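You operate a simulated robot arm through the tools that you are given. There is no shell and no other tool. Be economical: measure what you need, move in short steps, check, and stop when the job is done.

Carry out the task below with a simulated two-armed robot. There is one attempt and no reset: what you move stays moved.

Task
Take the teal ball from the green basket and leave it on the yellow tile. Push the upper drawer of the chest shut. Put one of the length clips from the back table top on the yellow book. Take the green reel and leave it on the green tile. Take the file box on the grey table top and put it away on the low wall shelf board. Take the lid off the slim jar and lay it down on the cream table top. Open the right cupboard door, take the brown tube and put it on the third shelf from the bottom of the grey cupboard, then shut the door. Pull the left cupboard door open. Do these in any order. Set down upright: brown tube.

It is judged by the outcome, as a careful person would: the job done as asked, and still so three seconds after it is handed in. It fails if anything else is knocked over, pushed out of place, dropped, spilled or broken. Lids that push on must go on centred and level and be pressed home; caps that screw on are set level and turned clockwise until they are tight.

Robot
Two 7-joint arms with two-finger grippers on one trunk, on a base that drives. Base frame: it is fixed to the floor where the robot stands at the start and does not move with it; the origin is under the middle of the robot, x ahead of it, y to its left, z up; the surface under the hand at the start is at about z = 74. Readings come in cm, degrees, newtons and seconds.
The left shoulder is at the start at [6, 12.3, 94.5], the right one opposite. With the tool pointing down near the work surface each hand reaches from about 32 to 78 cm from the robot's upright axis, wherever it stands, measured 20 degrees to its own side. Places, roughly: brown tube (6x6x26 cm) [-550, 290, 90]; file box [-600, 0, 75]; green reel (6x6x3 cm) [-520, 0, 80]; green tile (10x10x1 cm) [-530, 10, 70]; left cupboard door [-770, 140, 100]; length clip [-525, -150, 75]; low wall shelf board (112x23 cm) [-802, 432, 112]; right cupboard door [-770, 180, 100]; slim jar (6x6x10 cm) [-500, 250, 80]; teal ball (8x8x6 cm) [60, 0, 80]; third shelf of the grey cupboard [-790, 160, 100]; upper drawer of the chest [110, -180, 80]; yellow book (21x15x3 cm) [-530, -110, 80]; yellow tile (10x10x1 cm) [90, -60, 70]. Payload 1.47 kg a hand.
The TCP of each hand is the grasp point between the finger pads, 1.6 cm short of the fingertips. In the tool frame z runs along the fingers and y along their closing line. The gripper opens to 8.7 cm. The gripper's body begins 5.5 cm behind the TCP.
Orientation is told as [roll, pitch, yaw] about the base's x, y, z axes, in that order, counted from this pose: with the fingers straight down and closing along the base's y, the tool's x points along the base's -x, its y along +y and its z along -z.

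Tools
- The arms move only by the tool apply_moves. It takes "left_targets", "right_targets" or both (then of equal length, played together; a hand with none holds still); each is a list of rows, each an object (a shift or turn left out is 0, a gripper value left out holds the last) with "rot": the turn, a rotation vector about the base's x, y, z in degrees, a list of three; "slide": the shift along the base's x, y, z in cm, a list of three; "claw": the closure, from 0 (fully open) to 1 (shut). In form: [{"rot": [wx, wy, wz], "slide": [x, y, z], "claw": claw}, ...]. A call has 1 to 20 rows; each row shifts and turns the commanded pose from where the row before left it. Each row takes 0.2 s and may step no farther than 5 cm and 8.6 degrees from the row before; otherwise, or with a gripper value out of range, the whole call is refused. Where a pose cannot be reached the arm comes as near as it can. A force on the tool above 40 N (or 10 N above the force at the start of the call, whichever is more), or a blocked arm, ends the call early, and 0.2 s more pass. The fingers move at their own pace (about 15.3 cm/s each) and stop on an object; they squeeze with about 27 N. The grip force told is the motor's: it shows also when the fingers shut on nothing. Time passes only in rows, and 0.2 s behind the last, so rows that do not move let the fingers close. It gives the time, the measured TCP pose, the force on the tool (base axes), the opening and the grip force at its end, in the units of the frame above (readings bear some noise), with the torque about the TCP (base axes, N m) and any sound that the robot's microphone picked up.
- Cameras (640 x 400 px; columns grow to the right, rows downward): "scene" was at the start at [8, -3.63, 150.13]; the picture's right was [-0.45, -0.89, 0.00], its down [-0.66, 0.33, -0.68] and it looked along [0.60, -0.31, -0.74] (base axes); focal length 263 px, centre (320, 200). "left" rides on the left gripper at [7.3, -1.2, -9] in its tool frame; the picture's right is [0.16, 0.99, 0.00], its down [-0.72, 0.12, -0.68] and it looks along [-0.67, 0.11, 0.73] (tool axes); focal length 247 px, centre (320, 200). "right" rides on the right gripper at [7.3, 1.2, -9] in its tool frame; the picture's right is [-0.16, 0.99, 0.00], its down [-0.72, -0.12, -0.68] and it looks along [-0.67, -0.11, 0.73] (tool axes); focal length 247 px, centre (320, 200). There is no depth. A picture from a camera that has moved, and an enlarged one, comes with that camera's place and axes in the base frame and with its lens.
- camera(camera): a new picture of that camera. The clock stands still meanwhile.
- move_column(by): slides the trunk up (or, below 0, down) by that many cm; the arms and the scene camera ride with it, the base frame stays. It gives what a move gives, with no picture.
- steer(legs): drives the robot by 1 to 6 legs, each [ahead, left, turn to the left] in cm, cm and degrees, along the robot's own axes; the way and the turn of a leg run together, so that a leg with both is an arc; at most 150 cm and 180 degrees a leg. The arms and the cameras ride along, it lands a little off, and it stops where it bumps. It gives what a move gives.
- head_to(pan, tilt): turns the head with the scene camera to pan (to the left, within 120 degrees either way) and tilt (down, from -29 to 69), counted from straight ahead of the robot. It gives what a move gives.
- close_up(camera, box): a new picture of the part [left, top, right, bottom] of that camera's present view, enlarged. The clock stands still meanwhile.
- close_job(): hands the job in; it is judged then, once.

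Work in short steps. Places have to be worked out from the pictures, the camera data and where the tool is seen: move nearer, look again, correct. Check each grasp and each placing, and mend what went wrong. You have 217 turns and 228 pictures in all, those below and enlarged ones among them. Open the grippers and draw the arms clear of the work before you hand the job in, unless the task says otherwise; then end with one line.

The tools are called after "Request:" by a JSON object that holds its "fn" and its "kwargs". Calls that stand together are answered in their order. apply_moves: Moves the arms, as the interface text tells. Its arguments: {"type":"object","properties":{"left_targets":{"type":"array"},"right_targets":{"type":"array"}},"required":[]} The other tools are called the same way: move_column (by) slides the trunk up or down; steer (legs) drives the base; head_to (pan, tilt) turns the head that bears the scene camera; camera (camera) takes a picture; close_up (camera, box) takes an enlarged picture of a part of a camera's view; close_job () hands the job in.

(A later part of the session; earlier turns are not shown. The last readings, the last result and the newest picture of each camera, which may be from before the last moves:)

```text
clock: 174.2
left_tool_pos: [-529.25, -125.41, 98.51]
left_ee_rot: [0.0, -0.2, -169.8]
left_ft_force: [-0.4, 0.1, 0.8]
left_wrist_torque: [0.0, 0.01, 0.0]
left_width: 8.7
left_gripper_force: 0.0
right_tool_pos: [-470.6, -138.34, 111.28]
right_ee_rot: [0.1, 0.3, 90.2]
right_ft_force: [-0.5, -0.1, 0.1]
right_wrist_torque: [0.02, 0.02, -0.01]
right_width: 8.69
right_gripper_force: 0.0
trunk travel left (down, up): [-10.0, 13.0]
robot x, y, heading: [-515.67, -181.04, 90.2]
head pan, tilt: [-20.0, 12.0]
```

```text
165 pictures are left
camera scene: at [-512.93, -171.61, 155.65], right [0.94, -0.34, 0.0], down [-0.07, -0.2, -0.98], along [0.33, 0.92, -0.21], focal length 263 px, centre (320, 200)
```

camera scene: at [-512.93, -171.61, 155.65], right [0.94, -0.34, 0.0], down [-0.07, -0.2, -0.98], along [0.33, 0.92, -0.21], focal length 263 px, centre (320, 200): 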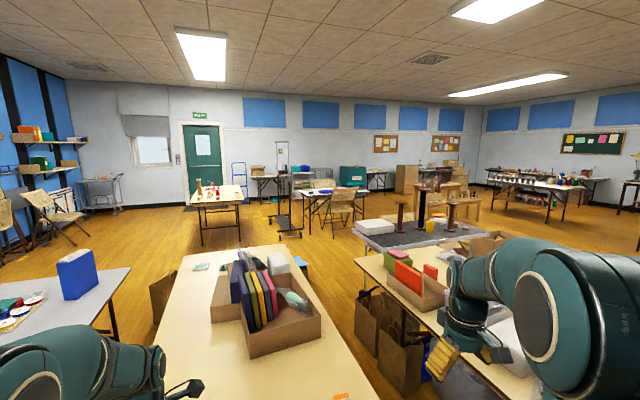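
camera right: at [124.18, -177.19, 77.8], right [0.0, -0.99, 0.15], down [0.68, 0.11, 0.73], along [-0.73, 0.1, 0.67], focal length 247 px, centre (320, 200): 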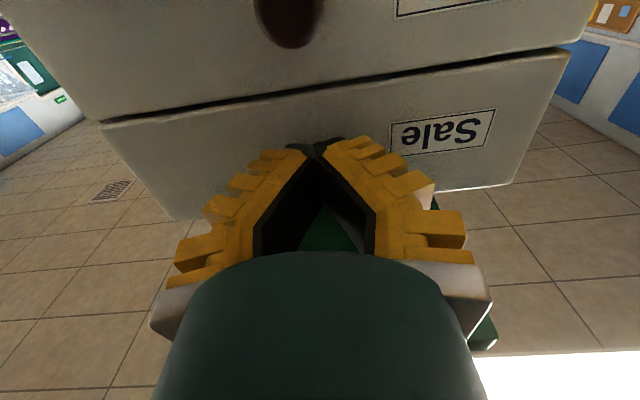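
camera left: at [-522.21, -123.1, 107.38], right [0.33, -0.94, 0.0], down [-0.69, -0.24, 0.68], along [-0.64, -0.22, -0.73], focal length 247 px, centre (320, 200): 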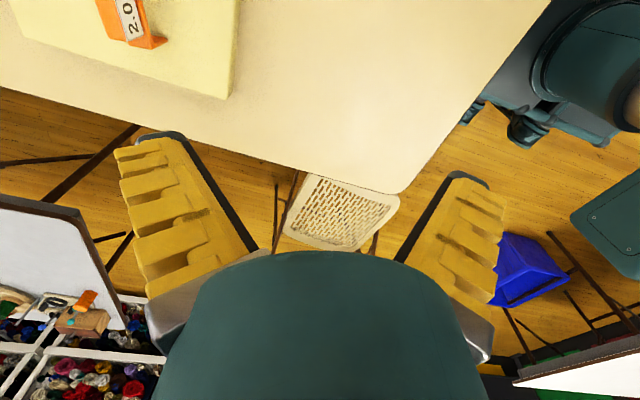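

I enlarge the chair by the cupboard to measure the west gap.

Request:
{"fn": "head_to", "kwargs": {"pan": 50, "tilt": 22}}

Request:
{"fn": "close_up", "kwargs": {"camera": "scene", "box": [260, 100, 460, 260]}}

```text
clock: 175.6
left_tool_pos: [-529.21, -125.33, 98.5]
left_ee_rot: [0.0, -0.1, -169.7]
left_ft_force: [0.1, -0.9, 0.7]
left_wrist_torque: [-0.01, -0.01, 0.03]
left_width: 8.7
left_gripper_force: 0.1
right_tool_pos: [-470.7, -138.41, 111.3]
right_ee_rot: [0.1, 0.3, 90.0]
right_ft_force: [0.2, -0.1, 0.4]
right_wrist_torque: [-0.01, -0.02, -0.04]
right_width: 8.7
right_gripper_force: 0.0
trunk travel left (down, up): [-10.0, 13.0]
robot x, y, heading: [-516.2, -181.04, 90.2]
head pan, tilt: [50.0, 22.0]
```

```text
2.50 times, centred on (360, 180) of scene
camera zoom: at [-523.21, -174.44, 154.02], right [0.64, 0.77, 0.0], down [0.29, -0.24, -0.93], along [-0.71, 0.59, -0.37], focal length 658 px, centre (220, 250)
```

zoom: 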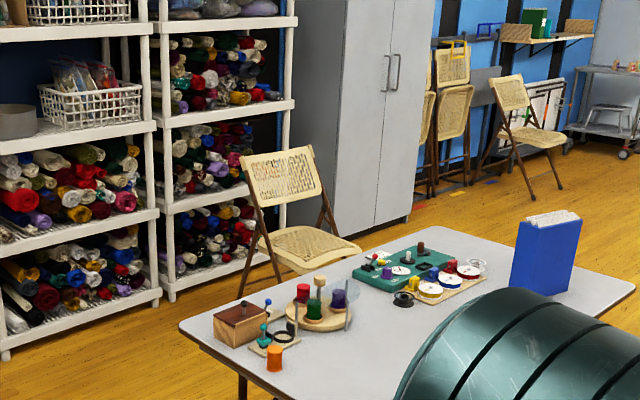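

The west gap is only about 50 cm, too narrow; I'll take the east route. I retrace my path back out, facing +x.

Request:
{"fn": "steer", "kwargs": {"legs": [[-145, 0, 0], [-52, -25, 0], [0, 0, -90], [145, 0, 0]]}}

```text
clock: 196.3
left_tool_pos: [-286.4, -367.48, 98.46]
left_ee_rot: [0.0, -0.1, 98.3]
left_ft_force: [0.2, 0.0, -0.2]
left_wrist_torque: [-0.01, 0.0, -0.01]
left_width: 8.7
left_gripper_force: 0.1
right_tool_pos: [-301.24, -425.69, 111.26]
right_ee_rot: [0.0, 0.4, -1.8]
right_ft_force: [0.3, 0.3, -0.5]
right_wrist_torque: [0.01, 0.04, -0.03]
right_width: 8.71
right_gripper_force: 0.1
trunk travel left (down, up): [-10.0, 13.0]
robot x, y, heading: [-343.08, -378.77, -1.6]
head pan, tilt: [50.0, 22.0]
```

I continue out of the lane and turn north (+y) to view the east side.

Request:
{"fn": "steer", "kwargs": {"legs": [[0, 0, 1.6], [150, 0, 0], [80, 30, 0], [0, 100, 0], [0, 0, 90]]}}

Request:
{"fn": "head_to", "kwargs": {"pan": 0, "tilt": 15}}

Request:
{"fn": "camera", "kwargs": {"camera": "scene"}}

Request:
{"fn": "head_to", "kwargs": {"pan": 35, "tilt": 15}}

Request:
{"fn": "camera", "kwargs": {"camera": "scene"}}

```text
clock: 220.7
left_tool_pos: [-129.95, -189.86, 98.59]
left_ee_rot: [-0.1, -0.1, -168.2]
left_ft_force: [-0.2, -0.9, 0.2]
left_wrist_torque: [0.02, 0.01, 0.03]
left_width: 8.71
left_gripper_force: 0.0
right_tool_pos: [-71.06, -201.16, 111.28]
right_ee_rot: [0.1, 0.4, 91.7]
right_ft_force: [-0.9, -0.4, 0.1]
right_wrist_torque: [-0.02, -0.03, 0.01]
right_width: 8.7
right_gripper_force: 0.1
trunk travel left (down, up): [-10.0, 13.0]
robot x, y, heading: [-115.0, -245.25, 91.6]
head pan, tilt: [50.0, 22.0]
```

```text
clock: 221.9
left_tool_pos: [-130.04, -189.78, 98.41]
left_ee_rot: [0.1, 0.0, -168.2]
left_ft_force: [0.1, -0.2, 0.1]
left_wrist_torque: [-0.02, -0.01, -0.01]
left_width: 8.7
left_gripper_force: 0.0
right_tool_pos: [-71.03, -201.12, 111.32]
right_ee_rot: [0.0, 0.3, 91.7]
right_ft_force: [0.5, -0.5, 0.5]
right_wrist_torque: [0.02, -0.01, 0.02]
right_width: 8.68
right_gripper_force: 0.1
trunk travel left (down, up): [-10.0, 13.0]
robot x, y, heading: [-115.06, -245.42, 91.9]
head pan, tilt: [0.0, 15.0]
```

```text
163 pictures are left
camera scene: at [-115.6, -234.99, 155.16], right [1.0, 0.03, 0.0], down [0.01, -0.26, -0.97], along [-0.03, 0.97, -0.26], focal length 263 px, centre (320, 200)
```

scene: 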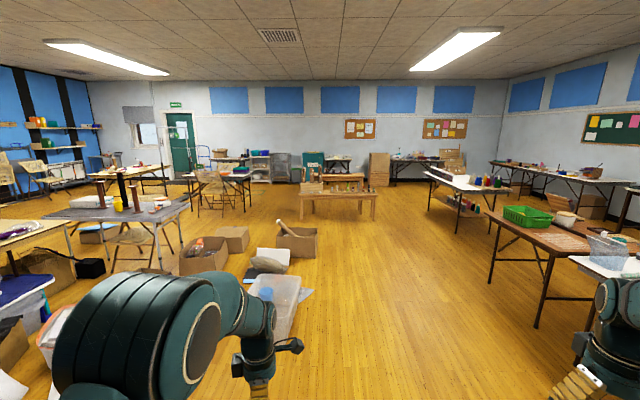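

```text
clock: 222.9
left_tool_pos: [-129.94, -189.66, 98.42]
left_ee_rot: [-0.1, -0.2, -168.2]
left_ft_force: [0.6, 0.6, -0.3]
left_wrist_torque: [0.0, -0.01, 0.02]
left_width: 8.73
left_gripper_force: 0.2
right_tool_pos: [-71.04, -201.13, 111.23]
right_ee_rot: [0.1, 0.3, 91.8]
right_ft_force: [0.2, 0.5, 0.0]
right_wrist_torque: [0.02, 0.0, 0.01]
right_width: 8.7
right_gripper_force: 0.1
trunk travel left (down, up): [-10.0, 13.0]
robot x, y, heading: [-114.75, -245.13, 91.9]
head pan, tilt: [35.0, 15.0]
```

```text
162 pictures are left
camera scene: at [-120.89, -236.84, 155.16], right [0.8, 0.6, 0.0], down [0.15, -0.21, -0.97], along [-0.58, 0.77, -0.26], focal length 263 px, centre (320, 200)
```

scene: 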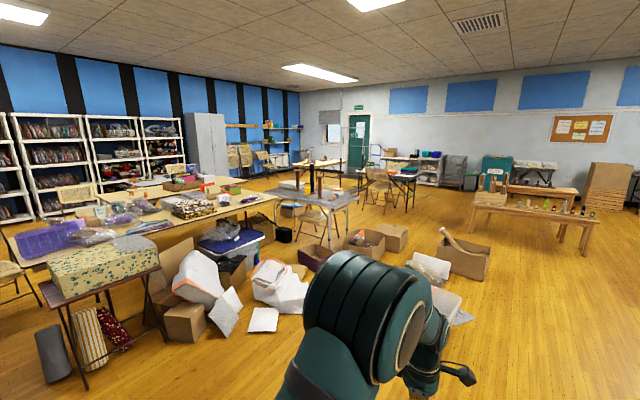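

The lane at x≈-80 is free north to y≈150, then west between the boxes (y<110) and the workbench/chairs (y>200). I take it.

Request:
{"fn": "steer", "kwargs": {"legs": [[0, 0, -1.9], [145, -35, 0], [145, 0, 0], [60, 0, 0], [0, 0, 90]]}}

Request:
{"fn": "head_to", "kwargs": {"pan": 0, "tilt": 18}}

Request:
{"fn": "camera", "kwargs": {"camera": "scene"}}

```text
clock: 244.3
left_tool_pos: [-131.01, 95.86, 98.45]
left_ee_rot: [0.0, 0.1, -83.5]
left_ft_force: [0.1, 0.0, -0.6]
left_wrist_torque: [0.01, -0.01, -0.01]
left_width: 8.7
left_gripper_force: 0.0
right_tool_pos: [-114.24, 153.41, 111.22]
right_ee_rot: [0.0, 0.4, 176.3]
right_ft_force: [0.4, 0.0, -0.1]
right_wrist_torque: [0.01, -0.03, -0.01]
right_width: 8.7
right_gripper_force: 0.0
trunk travel left (down, up): [-10.0, 13.0]
robot x, y, heading: [-74.43, 105.62, 176.5]
head pan, tilt: [35.0, 15.0]
```

```text
clock: 245.3
left_tool_pos: [-131.08, 95.78, 98.57]
left_ee_rot: [0.0, -0.2, -83.5]
left_ft_force: [0.3, 0.0, -0.1]
left_wrist_torque: [-0.01, -0.04, 0.0]
left_width: 8.71
left_gripper_force: 0.0
right_tool_pos: [-114.19, 153.53, 111.37]
right_ee_rot: [0.1, 0.4, 176.4]
right_ft_force: [0.3, -0.2, 0.2]
right_wrist_torque: [0.0, -0.03, 0.04]
right_width: 8.69
right_gripper_force: 0.0
trunk travel left (down, up): [-10.0, 13.0]
robot x, y, heading: [-74.29, 105.46, 176.7]
head pan, tilt: [0.0, 18.0]
```

```text
161 pictures are left
camera scene: at [-84.69, 106.06, 154.67], right [0.06, 1.0, 0.0], down [0.31, -0.02, -0.95], along [-0.95, 0.06, -0.31], focal length 263 px, centre (320, 200)
```

scene: 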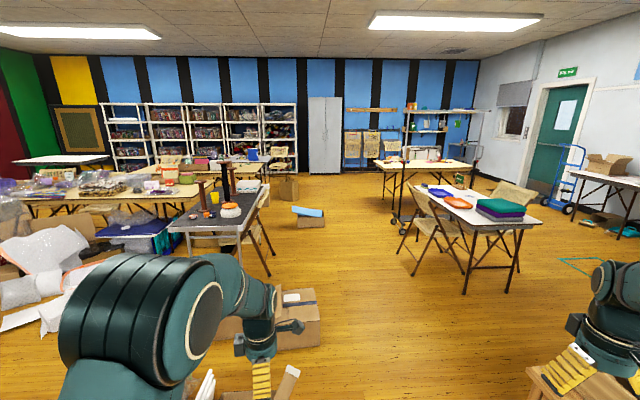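

The lane centre is about y=170–185. I tuck the right hand inward to clear a tall rack, then drive west to x≈-485.

Request:
{"fn": "apply_moves", "kwargs": {"right_targets": [{"slide": [0, -4.5, 0]}, {"slide": [0, -4.5, 0]}, {"slide": [0, -4.5, 0]}, {"slide": [0, -4.5, 0]}, {"slide": [0, -4, 0]}]}}

Request:
{"fn": "steer", "kwargs": {"legs": [[0, 0, 3.3], [140, -64, 0], [150, -10, 0], [118, 0, 0]]}}

Request:
{"fn": "head_to", "kwargs": {"pan": 0, "tilt": 25}}

Request:
{"fn": "camera", "kwargs": {"camera": "scene"}}

```text
clock: 246.5
left_tool_pos: [-130.88, 95.83, 98.36]
left_ee_rot: [0.0, -0.1, -83.6]
left_ft_force: [-0.2, -0.3, -0.4]
left_wrist_torque: [0.0, 0.02, 0.01]
left_width: 8.7
left_gripper_force: 0.1
right_tool_pos: [-114.19, 131.64, 111.3]
right_ee_rot: [0.0, 0.3, 176.4]
right_ft_force: [-0.1, 0.0, -0.1]
right_wrist_torque: [0.0, 0.01, -0.05]
right_width: 8.72
right_gripper_force: 0.1
trunk travel left (down, up): [-10.0, 13.0]
robot x, y, heading: [-74.25, 105.75, 176.7]
head pan, tilt: [0.0, 18.0]
```

```text
refused: leg 2 is longer than a leg can be; nothing moved
```

```text
clock: 247.2
left_tool_pos: [-130.94, 95.81, 98.44]
left_ee_rot: [0.0, -0.1, -83.5]
left_ft_force: [-0.8, -0.1, -0.4]
left_wrist_torque: [0.04, -0.01, 0.02]
left_width: 8.69
left_gripper_force: 0.1
right_tool_pos: [-114.06, 131.6, 111.27]
right_ee_rot: [0.0, 0.5, 176.4]
right_ft_force: [-0.5, -0.3, -0.9]
right_wrist_torque: [-0.03, -0.03, 0.0]
right_width: 8.69
right_gripper_force: 0.0
trunk travel left (down, up): [-10.0, 13.0]
robot x, y, heading: [-74.37, 105.3, 176.5]
head pan, tilt: [0.0, 25.0]
```

```text
160 pictures are left
camera scene: at [-84.57, 106.06, 153.54], right [0.06, 1.0, 0.0], down [0.42, -0.03, -0.91], along [-0.9, 0.06, -0.42], focal length 263 px, centre (320, 200)
```

scene: 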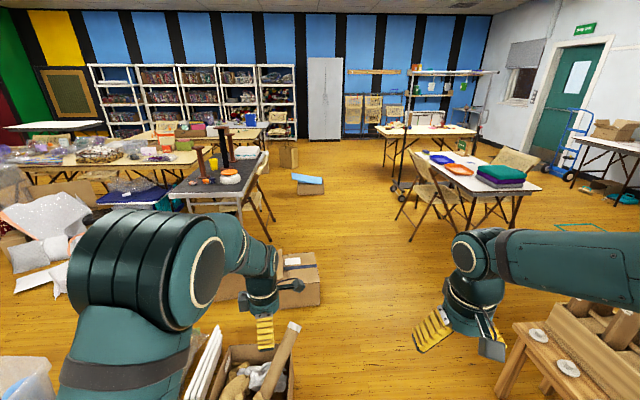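

One leg was too long; I resend with shorter legs.

Request:
{"fn": "steer", "kwargs": {"legs": [[0, 0, 3.4], [60, -62, 0], [120, 0, 0], [130, -10, 0], [100, 0, 0]]}}

Request:
{"fn": "camera", "kwargs": {"camera": "scene"}}

```text
clock: 270.1
left_tool_pos: [-543.28, 157.89, 98.51]
left_ee_rot: [0.0, -0.1, -79.1]
left_ft_force: [0.1, 0.4, -0.1]
left_wrist_torque: [-0.01, -0.02, 0.0]
left_width: 8.71
left_gripper_force: 0.1
right_tool_pos: [-529.31, 195.02, 111.24]
right_ee_rot: [0.1, 0.5, -179.1]
right_ft_force: [0.1, 0.5, -0.7]
right_wrist_torque: [0.02, -0.01, -0.01]
right_width: 8.69
right_gripper_force: 0.2
trunk travel left (down, up): [-10.0, 13.0]
robot x, y, heading: [-487.44, 171.84, -179.1]
head pan, tilt: [0.0, 25.0]
```

```text
159 pictures are left
camera scene: at [-497.86, 171.59, 153.53], right [-0.02, 1.0, 0.0], down [0.42, 0.01, -0.91], along [-0.91, -0.01, -0.42], focal length 263 px, centre (320, 200)
```

scene: 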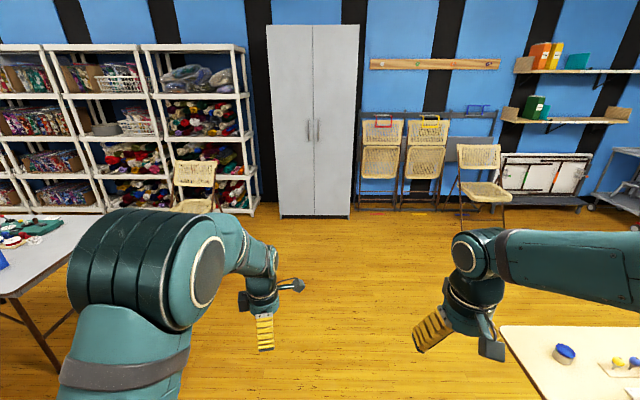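

I'm now north of the tables, facing the cupboard. First the reel: turn to face -y and approach the north end of the back table.

Request:
{"fn": "steer", "kwargs": {"legs": [[0, 0, 89], [88, -35, 0]]}}

Request:
{"fn": "head_to", "kwargs": {"pan": 0, "tilt": 45}}

Request:
{"fn": "camera", "kwargs": {"camera": "scene"}}

```text
clock: 278.8
left_tool_pos: [-513.5, 27.6, 98.51]
left_ee_rot: [0.0, -0.2, 7.5]
left_ft_force: [0.2, -0.5, 0.0]
left_wrist_torque: [0.01, 0.01, 0.03]
left_width: 8.71
left_gripper_force: 0.1
right_tool_pos: [-549.7, 43.6, 111.23]
right_ee_rot: [0.2, 0.3, -92.4]
right_ft_force: [-0.6, -0.4, 0.3]
right_wrist_torque: [0.0, -0.01, -0.01]
right_width: 8.69
right_gripper_force: 0.0
trunk travel left (down, up): [-10.0, 13.0]
robot x, y, heading: [-524.37, 83.97, -92.4]
head pan, tilt: [0.0, 25.0]
```

```text
clock: 279.6
left_tool_pos: [-513.53, 27.49, 98.53]
left_ee_rot: [0.0, -0.2, 7.7]
left_ft_force: [-0.7, -0.5, 0.9]
left_wrist_torque: [0.02, -0.02, -0.01]
left_width: 8.7
left_gripper_force: 0.1
right_tool_pos: [-549.66, 43.71, 111.21]
right_ee_rot: [0.0, 0.4, -92.4]
right_ft_force: [0.2, 0.0, -0.5]
right_wrist_torque: [-0.01, 0.01, 0.0]
right_width: 8.73
right_gripper_force: 0.2
trunk travel left (down, up): [-10.0, 13.0]
robot x, y, heading: [-524.48, 84.01, -92.6]
head pan, tilt: [0.0, 45.0]
```

```text
158 pictures are left
camera scene: at [-524.72, 74.86, 150.48], right [-1.0, 0.04, 0.0], down [0.03, 0.71, -0.71], along [-0.03, -0.71, -0.71], focal length 263 px, centre (320, 200)
```

scene: 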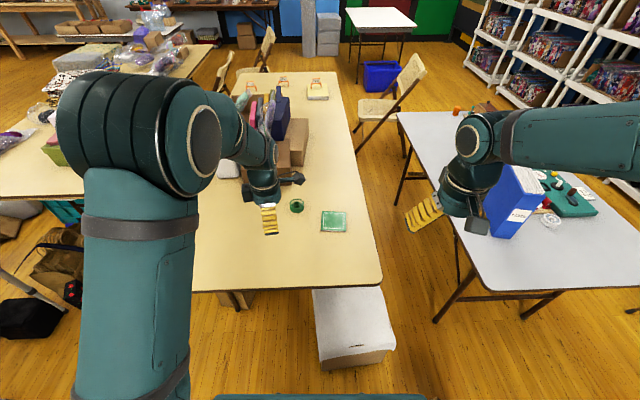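

The reel is at about [-519, 4] and the green tile at [-532, 10]. I move 9 cm nearer and enlarge them.

Request:
{"fn": "steer", "kwargs": {"legs": [[9, 0, 0]]}}

Request:
{"fn": "close_up", "kwargs": {"camera": "scene", "box": [240, 150, 400, 260]}}

Request:
{"fn": "camera", "kwargs": {"camera": "left"}}

```text
clock: 280.8
left_tool_pos: [-513.75, 18.43, 98.39]
left_ee_rot: [0.1, 0.0, 7.8]
left_ft_force: [0.6, 0.4, 0.3]
left_wrist_torque: [0.04, -0.03, 0.01]
left_width: 8.7
left_gripper_force: 0.0
right_tool_pos: [-550.06, 34.44, 111.26]
right_ee_rot: [0.1, 0.5, -92.3]
right_ft_force: [0.7, -0.8, -1.8]
right_wrist_torque: [0.02, 0.01, 0.02]
right_width: 8.73
right_gripper_force: 0.1
trunk travel left (down, up): [-10.0, 13.0]
robot x, y, heading: [-524.54, 75.11, -92.3]
head pan, tilt: [0.0, 45.0]
```

```text
3.64 times, centred on (320, 205) of scene
camera zoom: at [-525.07, 65.62, 150.47], right [-1.0, 0.04, 0.0], down [0.03, 0.71, -0.71], along [-0.03, -0.71, -0.71], focal length 957 px, centre (320, 182)
```

zoom: 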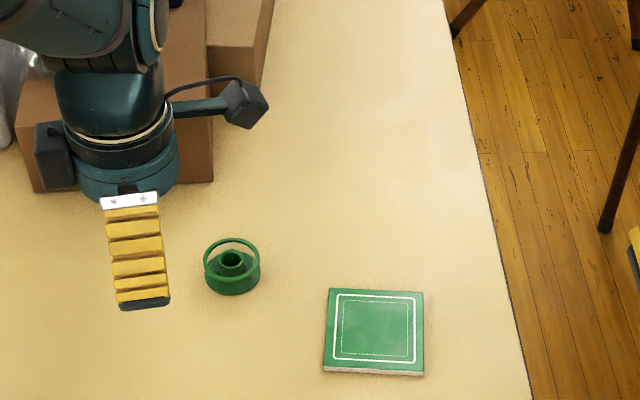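

```text
156 pictures are left
camera left: at [-520.76, 16.31, 107.27], right [-0.29, 0.96, 0.0], down [0.7, 0.21, 0.68], along [0.65, 0.2, -0.73], focal length 247 px, centre (320, 200)
```

left: 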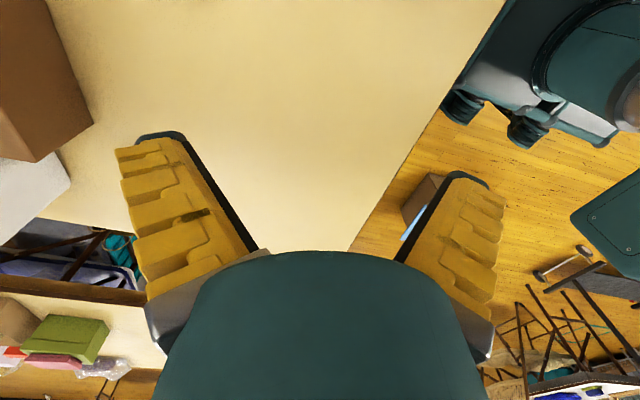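

Reel centre about [-518.9, 3.1]; tile centre about [-532.6, 10.6]. I bring the left hand over the reel.

Request:
{"fn": "apply_moves", "kwargs": {"left_targets": [{"slide": [-1.3, -4, -2]}, {"slide": [-1.3, -4, -2]}, {"slide": [-1.3, -4, -2]}, {"slide": [-1.3, -3.3, -3]}]}}

Request:
{"fn": "camera", "kwargs": {"camera": "left"}}

```text
clock: 281.8
left_tool_pos: [-519.03, 3.24, 89.36]
left_ee_rot: [0.0, 0.0, 7.8]
left_ft_force: [0.1, -0.4, 0.1]
left_wrist_torque: [0.02, -0.01, 0.01]
left_width: 8.7
left_gripper_force: 0.0
right_tool_pos: [-550.09, 34.42, 111.25]
right_ee_rot: [0.0, 0.5, -92.4]
right_ft_force: [-0.7, -0.1, -0.3]
right_wrist_torque: [-0.01, -0.04, 0.02]
right_width: 8.72
right_gripper_force: 0.1
trunk travel left (down, up): [-10.0, 13.0]
robot x, y, heading: [-524.6, 74.99, -92.3]
head pan, tilt: [0.0, 45.0]
```

```text
155 pictures are left
camera left: at [-526.0, 1.05, 98.18], right [-0.29, 0.96, 0.0], down [0.7, 0.21, 0.68], along [0.65, 0.2, -0.73], focal length 247 px, centre (320, 200)
```

left: 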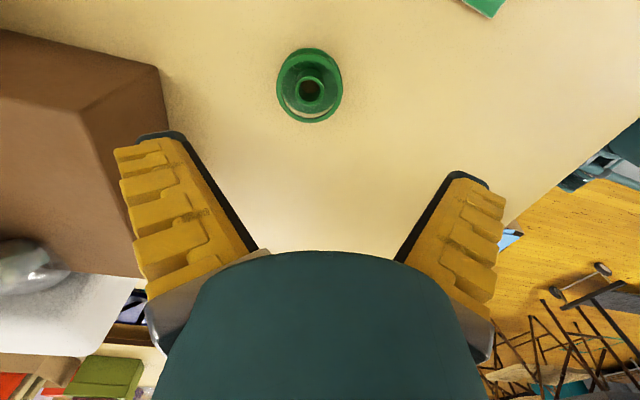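

I fine-align (y≈2.6) and go down to grip the reel.

Request:
{"fn": "apply_moves", "kwargs": {"left_targets": [{"slide": [0, -0.6, -5]}, {"slide": [0, 0, -4]}, {"slide": [0, 0, -3]}, {"slide": [0, 0, -0.9]}, {"claw": 1}, {}, {}, {}]}}

Request:
{"fn": "camera", "kwargs": {"camera": "left"}}

```text
refused: row 1 steps farther than a row can; nothing moved
```

```text
154 pictures are left
camera left: at [-526.0, 1.05, 98.18], right [-0.29, 0.96, 0.0], down [0.7, 0.21, 0.68], along [0.65, 0.2, -0.73], focal length 247 px, centre (320, 200)
```

left: 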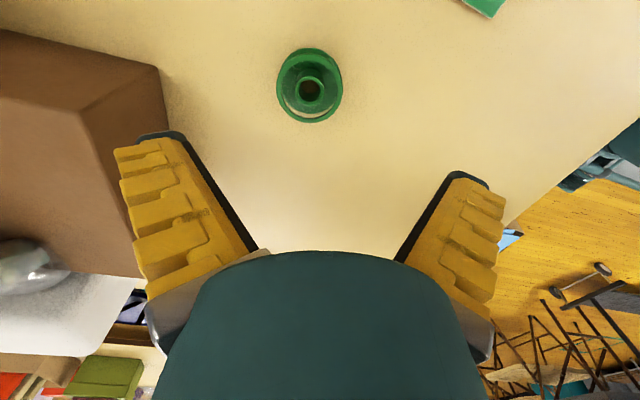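

Step was slightly too long; resending within limits.

Request:
{"fn": "apply_moves", "kwargs": {"left_targets": [{"slide": [0, -0.5, -4.5]}, {"slide": [0, 0, -4.5]}, {"slide": [0, 0, -3]}, {"slide": [0, 0, -1]}, {"claw": 1}, {}, {}, {}]}}

Request:
{"fn": "camera", "kwargs": {"camera": "left"}}

```text
clock: 283.6
left_tool_pos: [-519.15, 2.86, 76.38]
left_ee_rot: [-0.1, -0.1, 7.6]
left_ft_force: [-0.1, -0.6, 2.2]
left_wrist_torque: [-0.05, 0.01, -0.04]
left_width: 5.0
left_gripper_force: 26.8
right_tool_pos: [-549.97, 34.68, 111.15]
right_ee_rot: [0.0, 0.3, -92.3]
right_ft_force: [0.6, 0.3, 0.5]
right_wrist_torque: [-0.01, 0.01, 0.01]
right_width: 8.7
right_gripper_force: 0.0
trunk travel left (down, up): [-10.0, 13.0]
robot x, y, heading: [-524.47, 75.12, -92.2]
head pan, tilt: [0.0, 45.0]
```

```text
153 pictures are left
camera left: at [-526.06, 0.77, 85.32], right [-0.29, 0.96, 0.0], down [0.7, 0.21, 0.68], along [0.65, 0.2, -0.73], focal length 247 px, centre (320, 200)
```

left: 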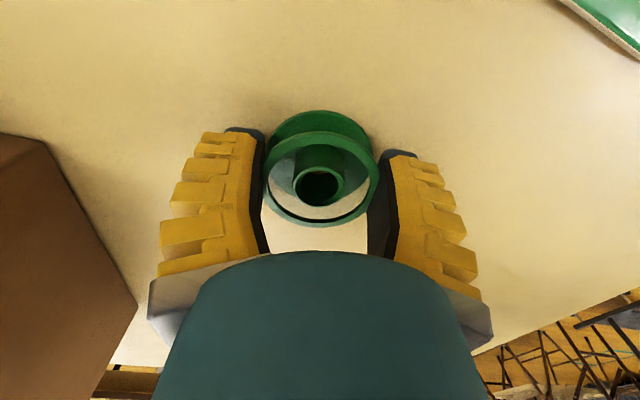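

The reel is gripped. I lift and carry it above the tile.

Request:
{"fn": "apply_moves", "kwargs": {"left_targets": [{"slide": [0, 0, 2]}, {"slide": [0, 0, 4]}, {"slide": [0, 0, 3]}, {"slide": [-4, 2.2, 0]}, {"slide": [-4, 2.2, 0]}, {"slide": [-4, 2.2, 0]}, {"slide": [-1.5, 1.1, 0]}]}}

Request:
{"fn": "camera", "kwargs": {"camera": "left"}}

Request:
{"fn": "close_up", "kwargs": {"camera": "scene", "box": [240, 150, 400, 260]}}

```text
clock: 285.2
left_tool_pos: [-532.64, 10.66, 85.61]
left_ee_rot: [0.0, -0.2, 7.9]
left_ft_force: [0.2, -0.2, -0.4]
left_wrist_torque: [-0.03, -0.03, -0.02]
left_width: 4.98
left_gripper_force: 27.0
right_tool_pos: [-549.94, 34.59, 111.21]
right_ee_rot: [0.2, 0.3, -92.4]
right_ft_force: [-0.2, 0.3, 0.5]
right_wrist_torque: [0.0, 0.02, -0.02]
right_width: 8.7
right_gripper_force: 0.0
trunk travel left (down, up): [-10.0, 13.0]
robot x, y, heading: [-524.75, 74.83, -92.1]
head pan, tilt: [0.0, 45.0]
```

```text
152 pictures are left
camera left: at [-539.52, 8.58, 94.45], right [-0.29, 0.96, 0.0], down [0.7, 0.21, 0.68], along [0.65, 0.2, -0.73], focal length 247 px, centre (320, 200)
```

left: 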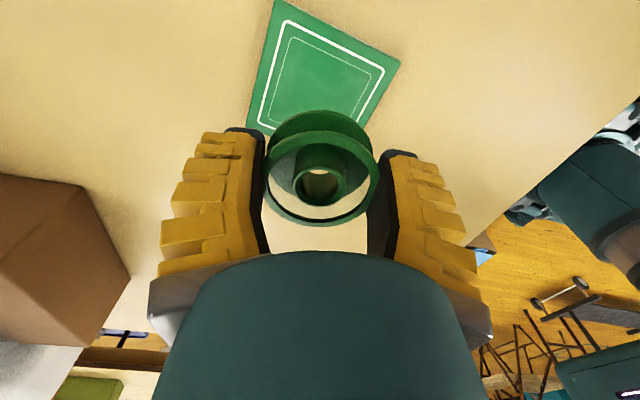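

```text
3.64 times, centred on (320, 205) of scene
camera zoom: at [-525.05, 65.78, 150.48], right [-1.0, 0.04, 0.0], down [0.03, 0.71, -0.71], along [-0.03, -0.71, -0.71], focal length 957 px, centre (320, 182)
```

zoom: 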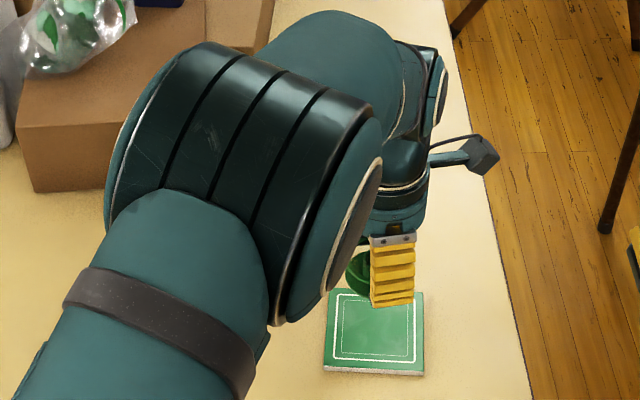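

The tile centre checks out at [-532.8, 10.5], under the reel. I lower to contact and release.

Request:
{"fn": "apply_moves", "kwargs": {"left_targets": [{"slide": [0, 0, -4]}, {"slide": [0, 0, -3]}, {"slide": [0, 0, -0.8]}, {"slide": [0, 0, -0.4]}]}}

```text
clock: 286.2
left_tool_pos: [-532.37, 10.49, 77.45]
left_ee_rot: [0.0, -0.1, 7.8]
left_ft_force: [0.3, 0.2, -0.6]
left_wrist_torque: [0.02, 0.02, -0.01]
left_width: 4.98
left_gripper_force: 27.1
right_tool_pos: [-549.94, 34.65, 111.35]
right_ee_rot: [0.1, 0.3, -92.3]
right_ft_force: [-0.1, -0.6, 0.3]
right_wrist_torque: [-0.02, -0.02, -0.02]
right_width: 8.7
right_gripper_force: 0.1
trunk travel left (down, up): [-10.0, 13.0]
robot x, y, heading: [-524.51, 74.93, -92.1]
head pan, tilt: [0.0, 45.0]
```

Request:
{"fn": "apply_moves", "kwargs": {"left_targets": [{"slide": [0, 0, -0.3]}, {"slide": [0, 0, -0.2]}]}}

```text
clock: 286.8
left_tool_pos: [-532.33, 10.45, 77.15]
left_ee_rot: [-0.2, 0.0, 7.8]
left_ft_force: [5.3, 5.8, 15.8]
left_wrist_torque: [0.09, 0.04, 0.01]
left_width: 5.36
left_gripper_force: 27.4
right_tool_pos: [-549.94, 34.8, 111.34]
right_ee_rot: [0.1, 0.3, -92.3]
right_ft_force: [0.4, 0.0, 0.2]
right_wrist_torque: [-0.04, 0.01, -0.01]
right_width: 8.68
right_gripper_force: 0.1
trunk travel left (down, up): [-10.0, 13.0]
robot x, y, heading: [-524.86, 74.68, -91.9]
head pan, tilt: [0.0, 45.0]
```

Contact (16 N). I release and rise.

Request:
{"fn": "apply_moves", "kwargs": {"left_targets": [{"claw": 0}, {}, {"slide": [0, 0, 2]}, {"slide": [0, 0, 4]}, {"slide": [0, 0, 5]}, {"slide": [0, 0, 5]}, {"slide": [2, 4, 2]}, {"slide": [2, 4, 0]}, {"slide": [2, 4, 0]}]}}

Request:
{"fn": "close_up", "kwargs": {"camera": "scene", "box": [240, 150, 400, 260]}}

Request:
{"fn": "head_to", "kwargs": {"pan": -35, "tilt": 42}}

Request:
{"fn": "camera", "kwargs": {"camera": "scene"}}

```text
clock: 288.8
left_tool_pos: [-526.31, 22.76, 94.56]
left_ee_rot: [-0.1, 0.0, 7.8]
left_ft_force: [0.2, 0.2, -0.1]
left_wrist_torque: [0.0, -0.01, 0.01]
left_width: 8.69
left_gripper_force: 0.1
right_tool_pos: [-550.0, 34.69, 111.29]
right_ee_rot: [0.0, 0.3, -92.3]
right_ft_force: [0.1, 0.1, -0.2]
right_wrist_torque: [-0.01, 0.02, 0.02]
right_width: 8.67
right_gripper_force: 0.1
trunk travel left (down, up): [-10.0, 13.0]
robot x, y, heading: [-524.85, 74.62, -92.2]
head pan, tilt: [0.0, 45.0]
```

```text
3.64 times, centred on (320, 205) of scene
camera zoom: at [-525.01, 65.9, 150.49], right [-1.0, 0.04, 0.0], down [0.03, 0.71, -0.71], along [-0.03, -0.71, -0.71], focal length 957 px, centre (320, 182)
```

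zoom: 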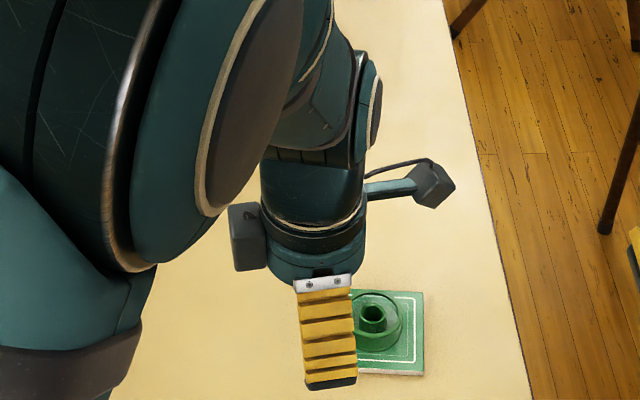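

```text
clock: 289.8
left_tool_pos: [-526.29, 22.56, 94.59]
left_ee_rot: [0.0, -0.1, 7.7]
left_ft_force: [0.3, 0.2, 0.0]
left_wrist_torque: [0.0, 0.03, 0.0]
left_width: 8.71
left_gripper_force: 0.1
right_tool_pos: [-550.0, 34.63, 111.35]
right_ee_rot: [0.1, 0.4, -92.4]
right_ft_force: [-0.3, -1.1, -0.3]
right_wrist_torque: [0.03, -0.02, -0.02]
right_width: 8.68
right_gripper_force: 0.2
trunk travel left (down, up): [-10.0, 13.0]
robot x, y, heading: [-524.95, 75.01, -92.2]
head pan, tilt: [-35.0, 42.0]
```

```text
149 pictures are left
camera scene: at [-529.8, 67.22, 150.91], right [-0.8, 0.6, 0.0], down [0.4, 0.53, -0.74], along [-0.45, -0.59, -0.67], focal length 263 px, centre (320, 200)
```

scene: 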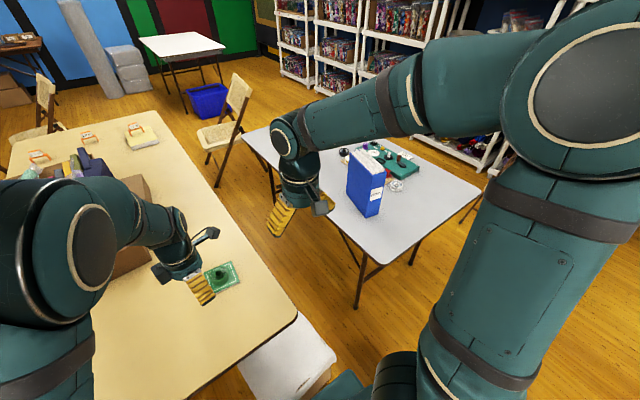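

The reel rests on its tile. Now the file box: I back up, shift right to x≈-600 and look at it.

Request:
{"fn": "steer", "kwargs": {"legs": [[-22, 0, 2], [0, -78, 0]]}}

Request:
{"fn": "head_to", "kwargs": {"pan": 0, "tilt": 40}}

Request:
{"fn": "camera", "kwargs": {"camera": "scene"}}

```text
clock: 292.5
left_tool_pos: [-526.45, 44.68, 94.54]
left_ee_rot: [0.0, -0.1, 10.2]
left_ft_force: [-0.1, 0.3, 0.1]
left_wrist_torque: [0.0, -0.01, 0.03]
left_width: 8.7
left_gripper_force: 0.1
right_tool_pos: [-550.61, 55.63, 111.26]
right_ee_rot: [0.1, 0.4, -89.7]
right_ft_force: [-0.4, 1.1, 0.5]
right_wrist_torque: [0.0, -0.05, 0.02]
right_width: 8.7
right_gripper_force: 0.1
trunk travel left (down, up): [-10.0, 13.0]
robot x, y, heading: [-527.06, 96.88, -90.0]
head pan, tilt: [-35.0, 42.0]
stopped in leg 2: the robot was blocked; the commanded pose is now the measured one
```

```text
clock: 293.5
left_tool_pos: [-526.3, 44.62, 94.5]
left_ee_rot: [0.0, -0.1, 10.3]
left_ft_force: [0.3, -0.3, -0.2]
left_wrist_torque: [-0.01, -0.02, -0.02]
left_width: 8.68
left_gripper_force: 0.1
right_tool_pos: [-550.53, 55.66, 111.21]
right_ee_rot: [-0.1, 0.4, -89.9]
right_ft_force: [0.0, -1.1, -0.3]
right_wrist_torque: [0.04, 0.01, -0.01]
right_width: 8.72
right_gripper_force: 0.1
trunk travel left (down, up): [-10.0, 13.0]
robot x, y, heading: [-527.04, 97.02, -89.7]
head pan, tilt: [0.0, 40.0]
```

```text
148 pictures are left
camera scene: at [-526.97, 87.49, 151.2], right [-1.0, 0.0, 0.0], down [0.0, 0.64, -0.77], along [0.0, -0.77, -0.64], focal length 263 px, centre (320, 200)
```

scene: 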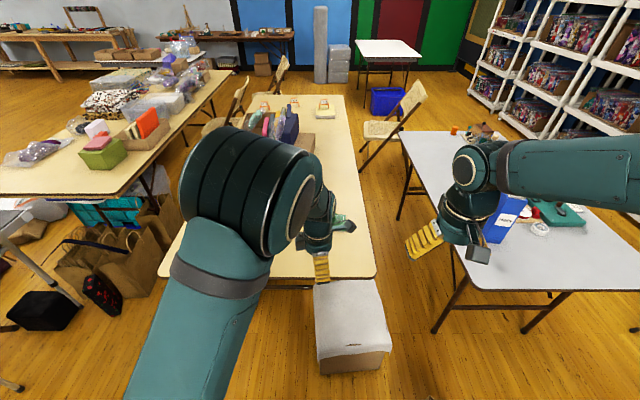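

Something on the right blocked the base — probably the paper bag seen earlier. I look down to the right.

Request:
{"fn": "head_to", "kwargs": {"pan": -65, "tilt": 55}}

Request:
{"fn": "camera", "kwargs": {"camera": "scene"}}

```text
clock: 294.9
left_tool_pos: [-526.42, 44.71, 94.52]
left_ee_rot: [0.0, 0.0, 10.3]
left_ft_force: [0.0, -0.6, 0.4]
left_wrist_torque: [0.0, 0.03, -0.01]
left_width: 8.73
left_gripper_force: 0.0
right_tool_pos: [-550.53, 55.65, 111.29]
right_ee_rot: [0.0, 0.5, -89.8]
right_ft_force: [-0.3, -0.1, 1.2]
right_wrist_torque: [0.01, 0.0, -0.01]
right_width: 8.67
right_gripper_force: 0.0
trunk travel left (down, up): [-10.0, 13.0]
robot x, y, heading: [-526.89, 96.95, -89.8]
head pan, tilt: [-65.0, 55.0]
```

```text
147 pictures are left
camera scene: at [-533.52, 92.92, 149.14], right [-0.43, 0.9, 0.0], down [0.74, 0.35, -0.57], along [-0.52, -0.24, -0.82], focal length 263 px, centre (320, 200)
```

scene: 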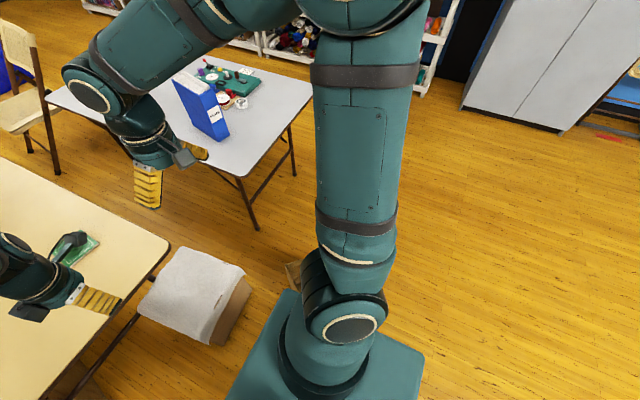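

The bag stands right beside the base's front corner. I back off 30 cm before shifting right, then look.

Request:
{"fn": "steer", "kwargs": {"legs": [[-32, 3, 0]]}}

Request:
{"fn": "camera", "kwargs": {"camera": "scene"}}

```text
clock: 297.0
left_tool_pos: [-523.49, 76.75, 94.52]
left_ee_rot: [0.0, -0.1, 10.2]
left_ft_force: [0.0, 0.6, 1.6]
left_wrist_torque: [-0.01, 0.02, 0.01]
left_width: 8.7
left_gripper_force: 0.0
right_tool_pos: [-547.61, 87.58, 111.28]
right_ee_rot: [0.0, 0.3, -89.9]
right_ft_force: [0.3, 0.0, 0.0]
right_wrist_torque: [-0.02, -0.01, -0.02]
right_width: 8.7
right_gripper_force: 0.2
trunk travel left (down, up): [-10.0, 13.0]
robot x, y, heading: [-524.08, 129.15, -89.7]
head pan, tilt: [-65.0, 55.0]
```

```text
146 pictures are left
camera scene: at [-530.6, 124.99, 149.14], right [-0.42, 0.91, 0.0], down [0.74, 0.35, -0.57], along [-0.52, -0.24, -0.82], focal length 263 px, centre (320, 200)
```

scene: 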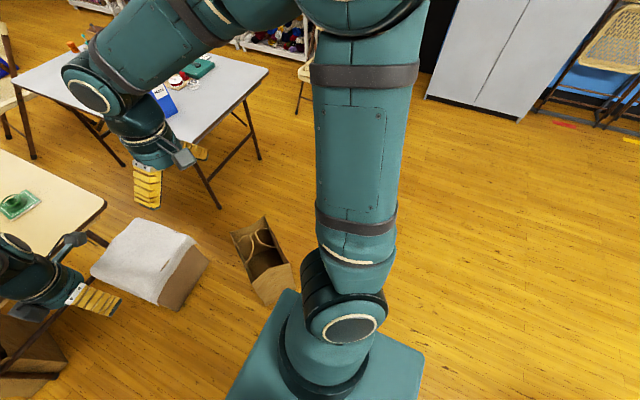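

The bag is upright near [-559, 85]. I back a little more, go right to x≈-621, then look at the file box.

Request:
{"fn": "steer", "kwargs": {"legs": [[-12, 0, 0], [0, -97, 0]]}}

Request:
{"fn": "head_to", "kwargs": {"pan": 10, "tilt": 45}}

Request:
{"fn": "camera", "kwargs": {"camera": "scene"}}

```text
clock: 306.7
left_tool_pos: [-620.88, 88.47, 94.47]
left_ee_rot: [0.0, -0.1, 10.2]
left_ft_force: [-0.4, -0.5, 0.2]
left_wrist_torque: [0.0, -0.02, 0.03]
left_width: 8.74
left_gripper_force: 0.0
right_tool_pos: [-645.19, 99.53, 111.34]
right_ee_rot: [-0.1, 0.4, -90.0]
right_ft_force: [0.7, -0.2, 0.3]
right_wrist_torque: [-0.02, 0.02, -0.02]
right_width: 8.68
right_gripper_force: 0.1
trunk travel left (down, up): [-10.0, 13.0]
robot x, y, heading: [-621.95, 140.83, -89.8]
head pan, tilt: [-65.0, 55.0]
```

```text
clock: 308.2
left_tool_pos: [-620.88, 88.63, 94.46]
left_ee_rot: [0.0, -0.1, 10.2]
left_ft_force: [-0.2, -0.5, -0.1]
left_wrist_torque: [0.0, -0.03, 0.01]
left_width: 8.67
left_gripper_force: 0.2
right_tool_pos: [-645.14, 99.59, 111.29]
right_ee_rot: [0.0, 0.5, -89.9]
right_ft_force: [0.4, -0.2, 0.1]
right_wrist_torque: [-0.02, 0.01, 0.01]
right_width: 8.67
right_gripper_force: 0.0
trunk travel left (down, up): [-10.0, 13.0]
robot x, y, heading: [-621.47, 140.86, -89.7]
head pan, tilt: [10.0, 45.0]
```

```text
145 pictures are left
camera scene: at [-620.24, 131.91, 150.48], right [-0.98, -0.18, 0.0], down [-0.12, 0.7, -0.71], along [0.12, -0.7, -0.71], focal length 263 px, centre (320, 200)
```

scene: 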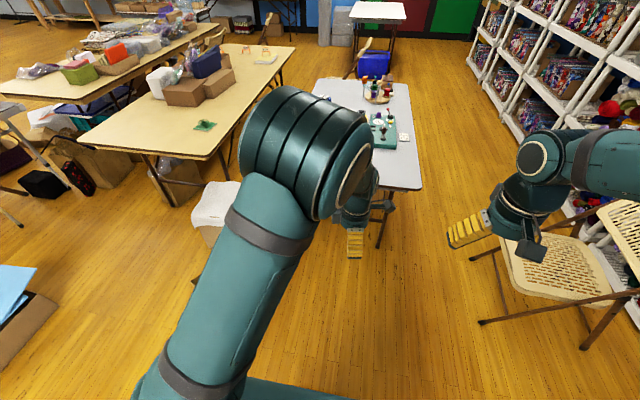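

The left arm hides the file box. I move the left hand outward and up, then approach and look again.

Request:
{"fn": "apply_moves", "kwargs": {"left_targets": [{"slide": [4, 1, 2.4]}, {"slide": [4, 1, 2.4]}, {"slide": [4, 1, 2.4]}, {"slide": [4, 1, 2.4]}, {"slide": [4, 1, 2.4]}, {"slide": [4, 1, 2]}]}}

Request:
{"fn": "steer", "kwargs": {"legs": [[48, 0, 0]]}}

Request:
{"fn": "camera", "kwargs": {"camera": "scene"}}

```text
clock: 309.6
left_tool_pos: [-597.21, 94.8, 108.4]
left_ee_rot: [0.1, 0.0, 10.2]
left_ft_force: [-0.4, 0.2, -0.4]
left_wrist_torque: [-0.01, 0.02, 0.03]
left_width: 8.7
left_gripper_force: 0.0
right_tool_pos: [-645.29, 99.57, 111.26]
right_ee_rot: [0.1, 0.3, -89.9]
right_ft_force: [0.8, -0.9, -0.2]
right_wrist_torque: [-0.02, 0.05, 0.01]
right_width: 8.73
right_gripper_force: 0.0
trunk travel left (down, up): [-10.0, 13.0]
robot x, y, heading: [-621.7, 140.87, -89.7]
head pan, tilt: [10.0, 45.0]
```

```text
clock: 312.5
left_tool_pos: [-596.88, 46.51, 108.5]
left_ee_rot: [0.1, -0.1, 10.5]
left_ft_force: [-0.5, -0.3, -0.9]
left_wrist_torque: [-0.01, -0.01, -0.02]
left_width: 8.67
left_gripper_force: 0.0
right_tool_pos: [-644.75, 51.05, 111.19]
right_ee_rot: [0.0, 0.4, -89.6]
right_ft_force: [-0.4, 0.1, -0.5]
right_wrist_torque: [0.01, 0.0, 0.0]
right_width: 8.73
right_gripper_force: 0.1
trunk travel left (down, up): [-10.0, 13.0]
robot x, y, heading: [-621.54, 92.75, -89.5]
head pan, tilt: [10.0, 45.0]
```

```text
144 pictures are left
camera scene: at [-619.94, 83.58, 150.47], right [-0.98, -0.18, 0.0], down [-0.13, 0.7, -0.71], along [0.13, -0.69, -0.71], focal length 263 px, centre (320, 200)
```

scene: 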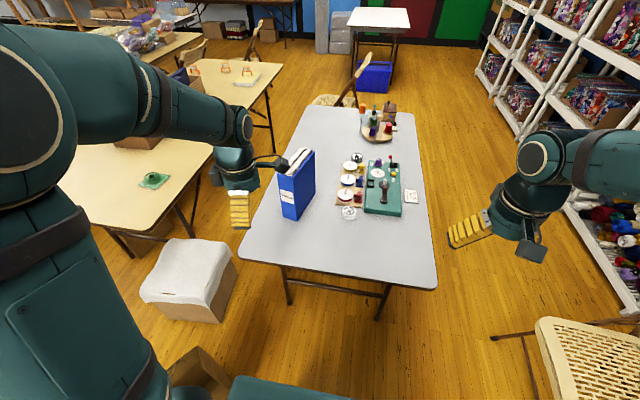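

Clear view. I enlarge the file box.

Request:
{"fn": "close_up", "kwargs": {"camera": "scene", "box": [220, 130, 360, 250]}}

```text
3.33 times, centred on (290, 190) of scene
camera zoom: at [-619.94, 83.58, 150.47], right [-0.98, -0.18, 0.0], down [-0.13, 0.7, -0.71], along [0.13, -0.69, -0.71], focal length 878 px, centre (420, 233)
```

zoom: 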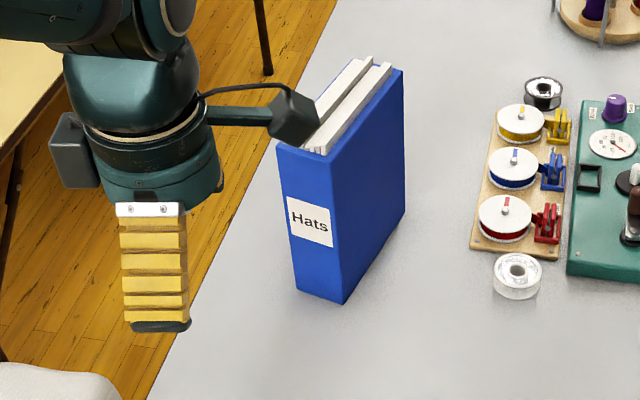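

The file box is 6 cm thick, about 17 deep and 22 tall, its long axis heading -104°, top at z≈96. To fit under the upper wall shelf it should be held from its front with the hand tilted nearly horizontal. I first turn the left hand back so it faces that heading.

Request:
{"fn": "apply_moves", "kwargs": {"left_targets": [{"rot": [0, 0, -8.2]}, {"rot": [0, 0, -8.2]}, {"rot": [0, 0, -8.2]}, {"rot": [0, 0, -8.2]}, {"rot": [0, 0, -8.2]}, {"rot": [0, 0, -8.2]}, {"rot": [0, 0, -8.2]}, {"rot": [0, 0, -8.2]}, {"rot": [0, 0, -8.2]}, {"rot": [0, 0, -8.2]}, {"rot": [0, 0, -8.2]}, {"rot": [0, 0, -8.2]}, {"rot": [0, 0, -8.2]}, {"rot": [0, 0, -8.0]}]}}

```text
clock: 315.5
left_tool_pos: [-596.89, 46.54, 108.35]
left_ee_rot: [-0.1, 0.0, -104.3]
left_ft_force: [0.1, 0.4, -0.8]
left_wrist_torque: [-0.01, 0.01, 0.02]
left_width: 8.7
left_gripper_force: 0.1
right_tool_pos: [-644.75, 51.26, 111.29]
right_ee_rot: [0.0, 0.4, -89.6]
right_ft_force: [-1.2, 0.5, 0.4]
right_wrist_torque: [0.04, -0.01, -0.02]
right_width: 8.7
right_gripper_force: 0.0
trunk travel left (down, up): [-10.0, 13.0]
robot x, y, heading: [-621.2, 92.92, -89.6]
head pan, tilt: [10.0, 45.0]
```

Now tilt 65° forward while moving to the pre-grasp spot in front of the box.

Request:
{"fn": "apply_moves", "kwargs": {"left_targets": [{"rot": [-7.9, 2.0, 0], "slide": [0.4, -1.7, -1.1]}, {"rot": [-7.9, 2.0, 0], "slide": [0.4, -1.7, -1.1]}, {"rot": [-7.9, 2.0, 0], "slide": [0.4, -1.7, -1.1]}, {"rot": [-7.9, 2.0, 0], "slide": [0.4, -1.7, -1.1]}, {"rot": [-7.9, 2.0, 0], "slide": [0.4, -1.7, -1.1]}, {"rot": [-7.9, 2.0, 0], "slide": [0.4, -1.7, -1.1]}, {"rot": [-7.9, 2.0, 0], "slide": [0.4, -1.7, -1.1]}, {"rot": [-7.9, 2.0, 0], "slide": [0.4, -1.7, -1.1]}]}}

Request:
{"fn": "camera", "kwargs": {"camera": "left"}}

Request:
{"fn": "camera", "kwargs": {"camera": "scene"}}

```text
clock: 317.3
left_tool_pos: [-593.65, 32.82, 99.58]
left_ee_rot: [-0.1, -65.4, -104.0]
left_ft_force: [-0.8, 0.1, 0.1]
left_wrist_torque: [0.0, -0.02, 0.0]
left_width: 8.7
left_gripper_force: 0.0
right_tool_pos: [-644.77, 51.19, 111.28]
right_ee_rot: [0.0, 0.4, -89.7]
right_ft_force: [0.7, -0.5, 0.3]
right_wrist_torque: [-0.01, 0.06, 0.0]
right_width: 8.7
right_gripper_force: 0.0
trunk travel left (down, up): [-10.0, 13.0]
robot x, y, heading: [-621.21, 92.78, -89.7]
head pan, tilt: [10.0, 45.0]
```

```text
142 pictures are left
camera left: at [-591.96, 43.92, 96.59], right [0.97, -0.18, -0.15], down [0.19, 0.28, 0.94], along [-0.13, -0.94, 0.31], focal length 247 px, centre (320, 200)
```

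left: 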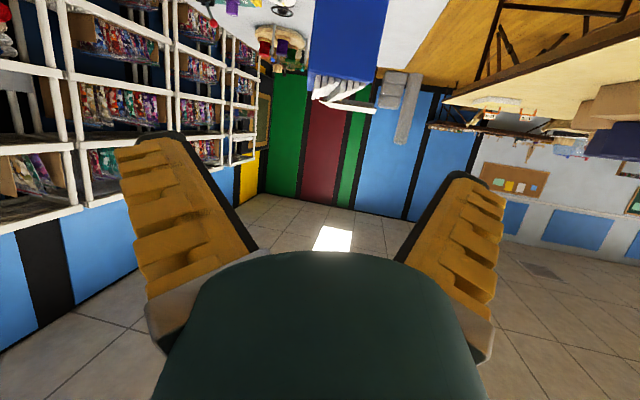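

```text
141 pictures are left
camera scene: at [-619.87, 83.58, 150.47], right [-0.98, -0.18, 0.0], down [-0.13, 0.7, -0.71], along [0.13, -0.69, -0.71], focal length 263 px, centre (320, 200)
```

scene: 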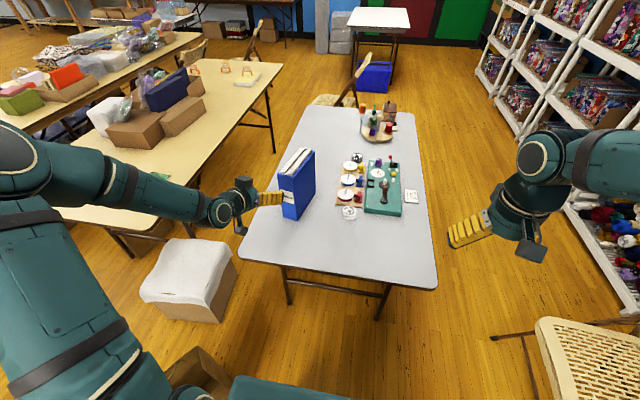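

The near camera puts the box's front face centre at x≈-594.8. I lower and approach to just in front of it, then recheck.

Request:
{"fn": "apply_moves", "kwargs": {"left_targets": [{"slide": [0, 0, -4.5]}, {"slide": [-0.1, -2, -4.1]}, {"slide": [-0.1, -4, 0]}, {"slide": [-0.1, -1.5, 0]}]}}

Request:
{"fn": "camera", "kwargs": {"camera": "left"}}

Request:
{"fn": "close_up", "kwargs": {"camera": "scene", "box": [200, 130, 340, 250]}}

```text
clock: 318.3
left_tool_pos: [-593.85, 25.52, 91.13]
left_ee_rot: [-0.3, -65.3, -104.0]
left_ft_force: [-0.1, -0.1, 0.4]
left_wrist_torque: [0.03, 0.01, 0.01]
left_width: 8.7
left_gripper_force: 0.0
right_tool_pos: [-644.8, 51.31, 111.33]
right_ee_rot: [0.0, 0.4, -89.6]
right_ft_force: [-0.6, -0.1, 0.5]
right_wrist_torque: [0.03, -0.05, -0.01]
right_width: 8.7
right_gripper_force: 0.0
trunk travel left (down, up): [-10.0, 13.0]
robot x, y, heading: [-621.74, 92.53, -89.7]
head pan, tilt: [10.0, 45.0]
```

```text
140 pictures are left
camera left: at [-592.29, 36.6, 88.07], right [0.97, -0.18, -0.14], down [0.19, 0.28, 0.94], along [-0.13, -0.94, 0.3], focal length 247 px, centre (320, 200)
```

left: 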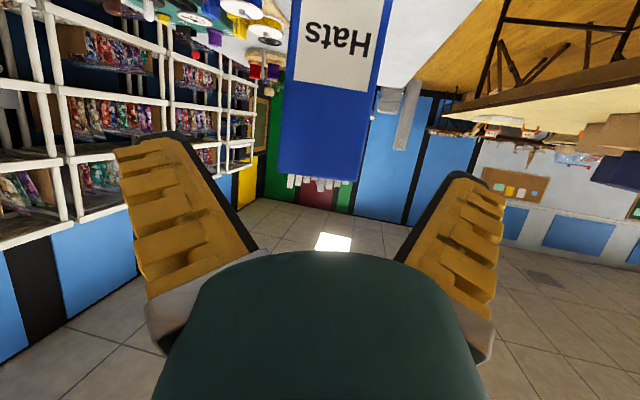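

```text
3.33 times, centred on (270, 190) of scene
camera zoom: at [-619.92, 83.65, 150.48], right [-0.98, -0.18, 0.0], down [-0.13, 0.7, -0.71], along [0.13, -0.7, -0.71], focal length 878 px, centre (487, 233)
```

zoom: 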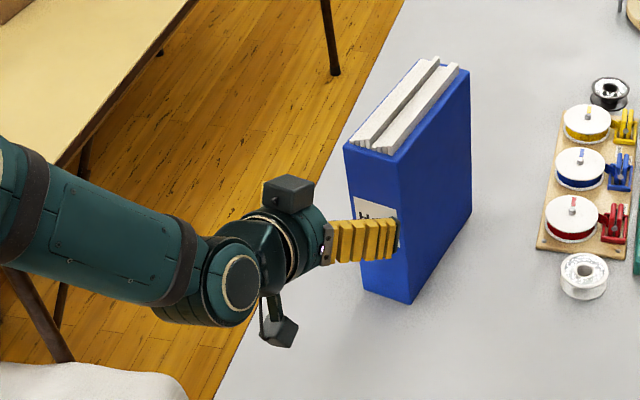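

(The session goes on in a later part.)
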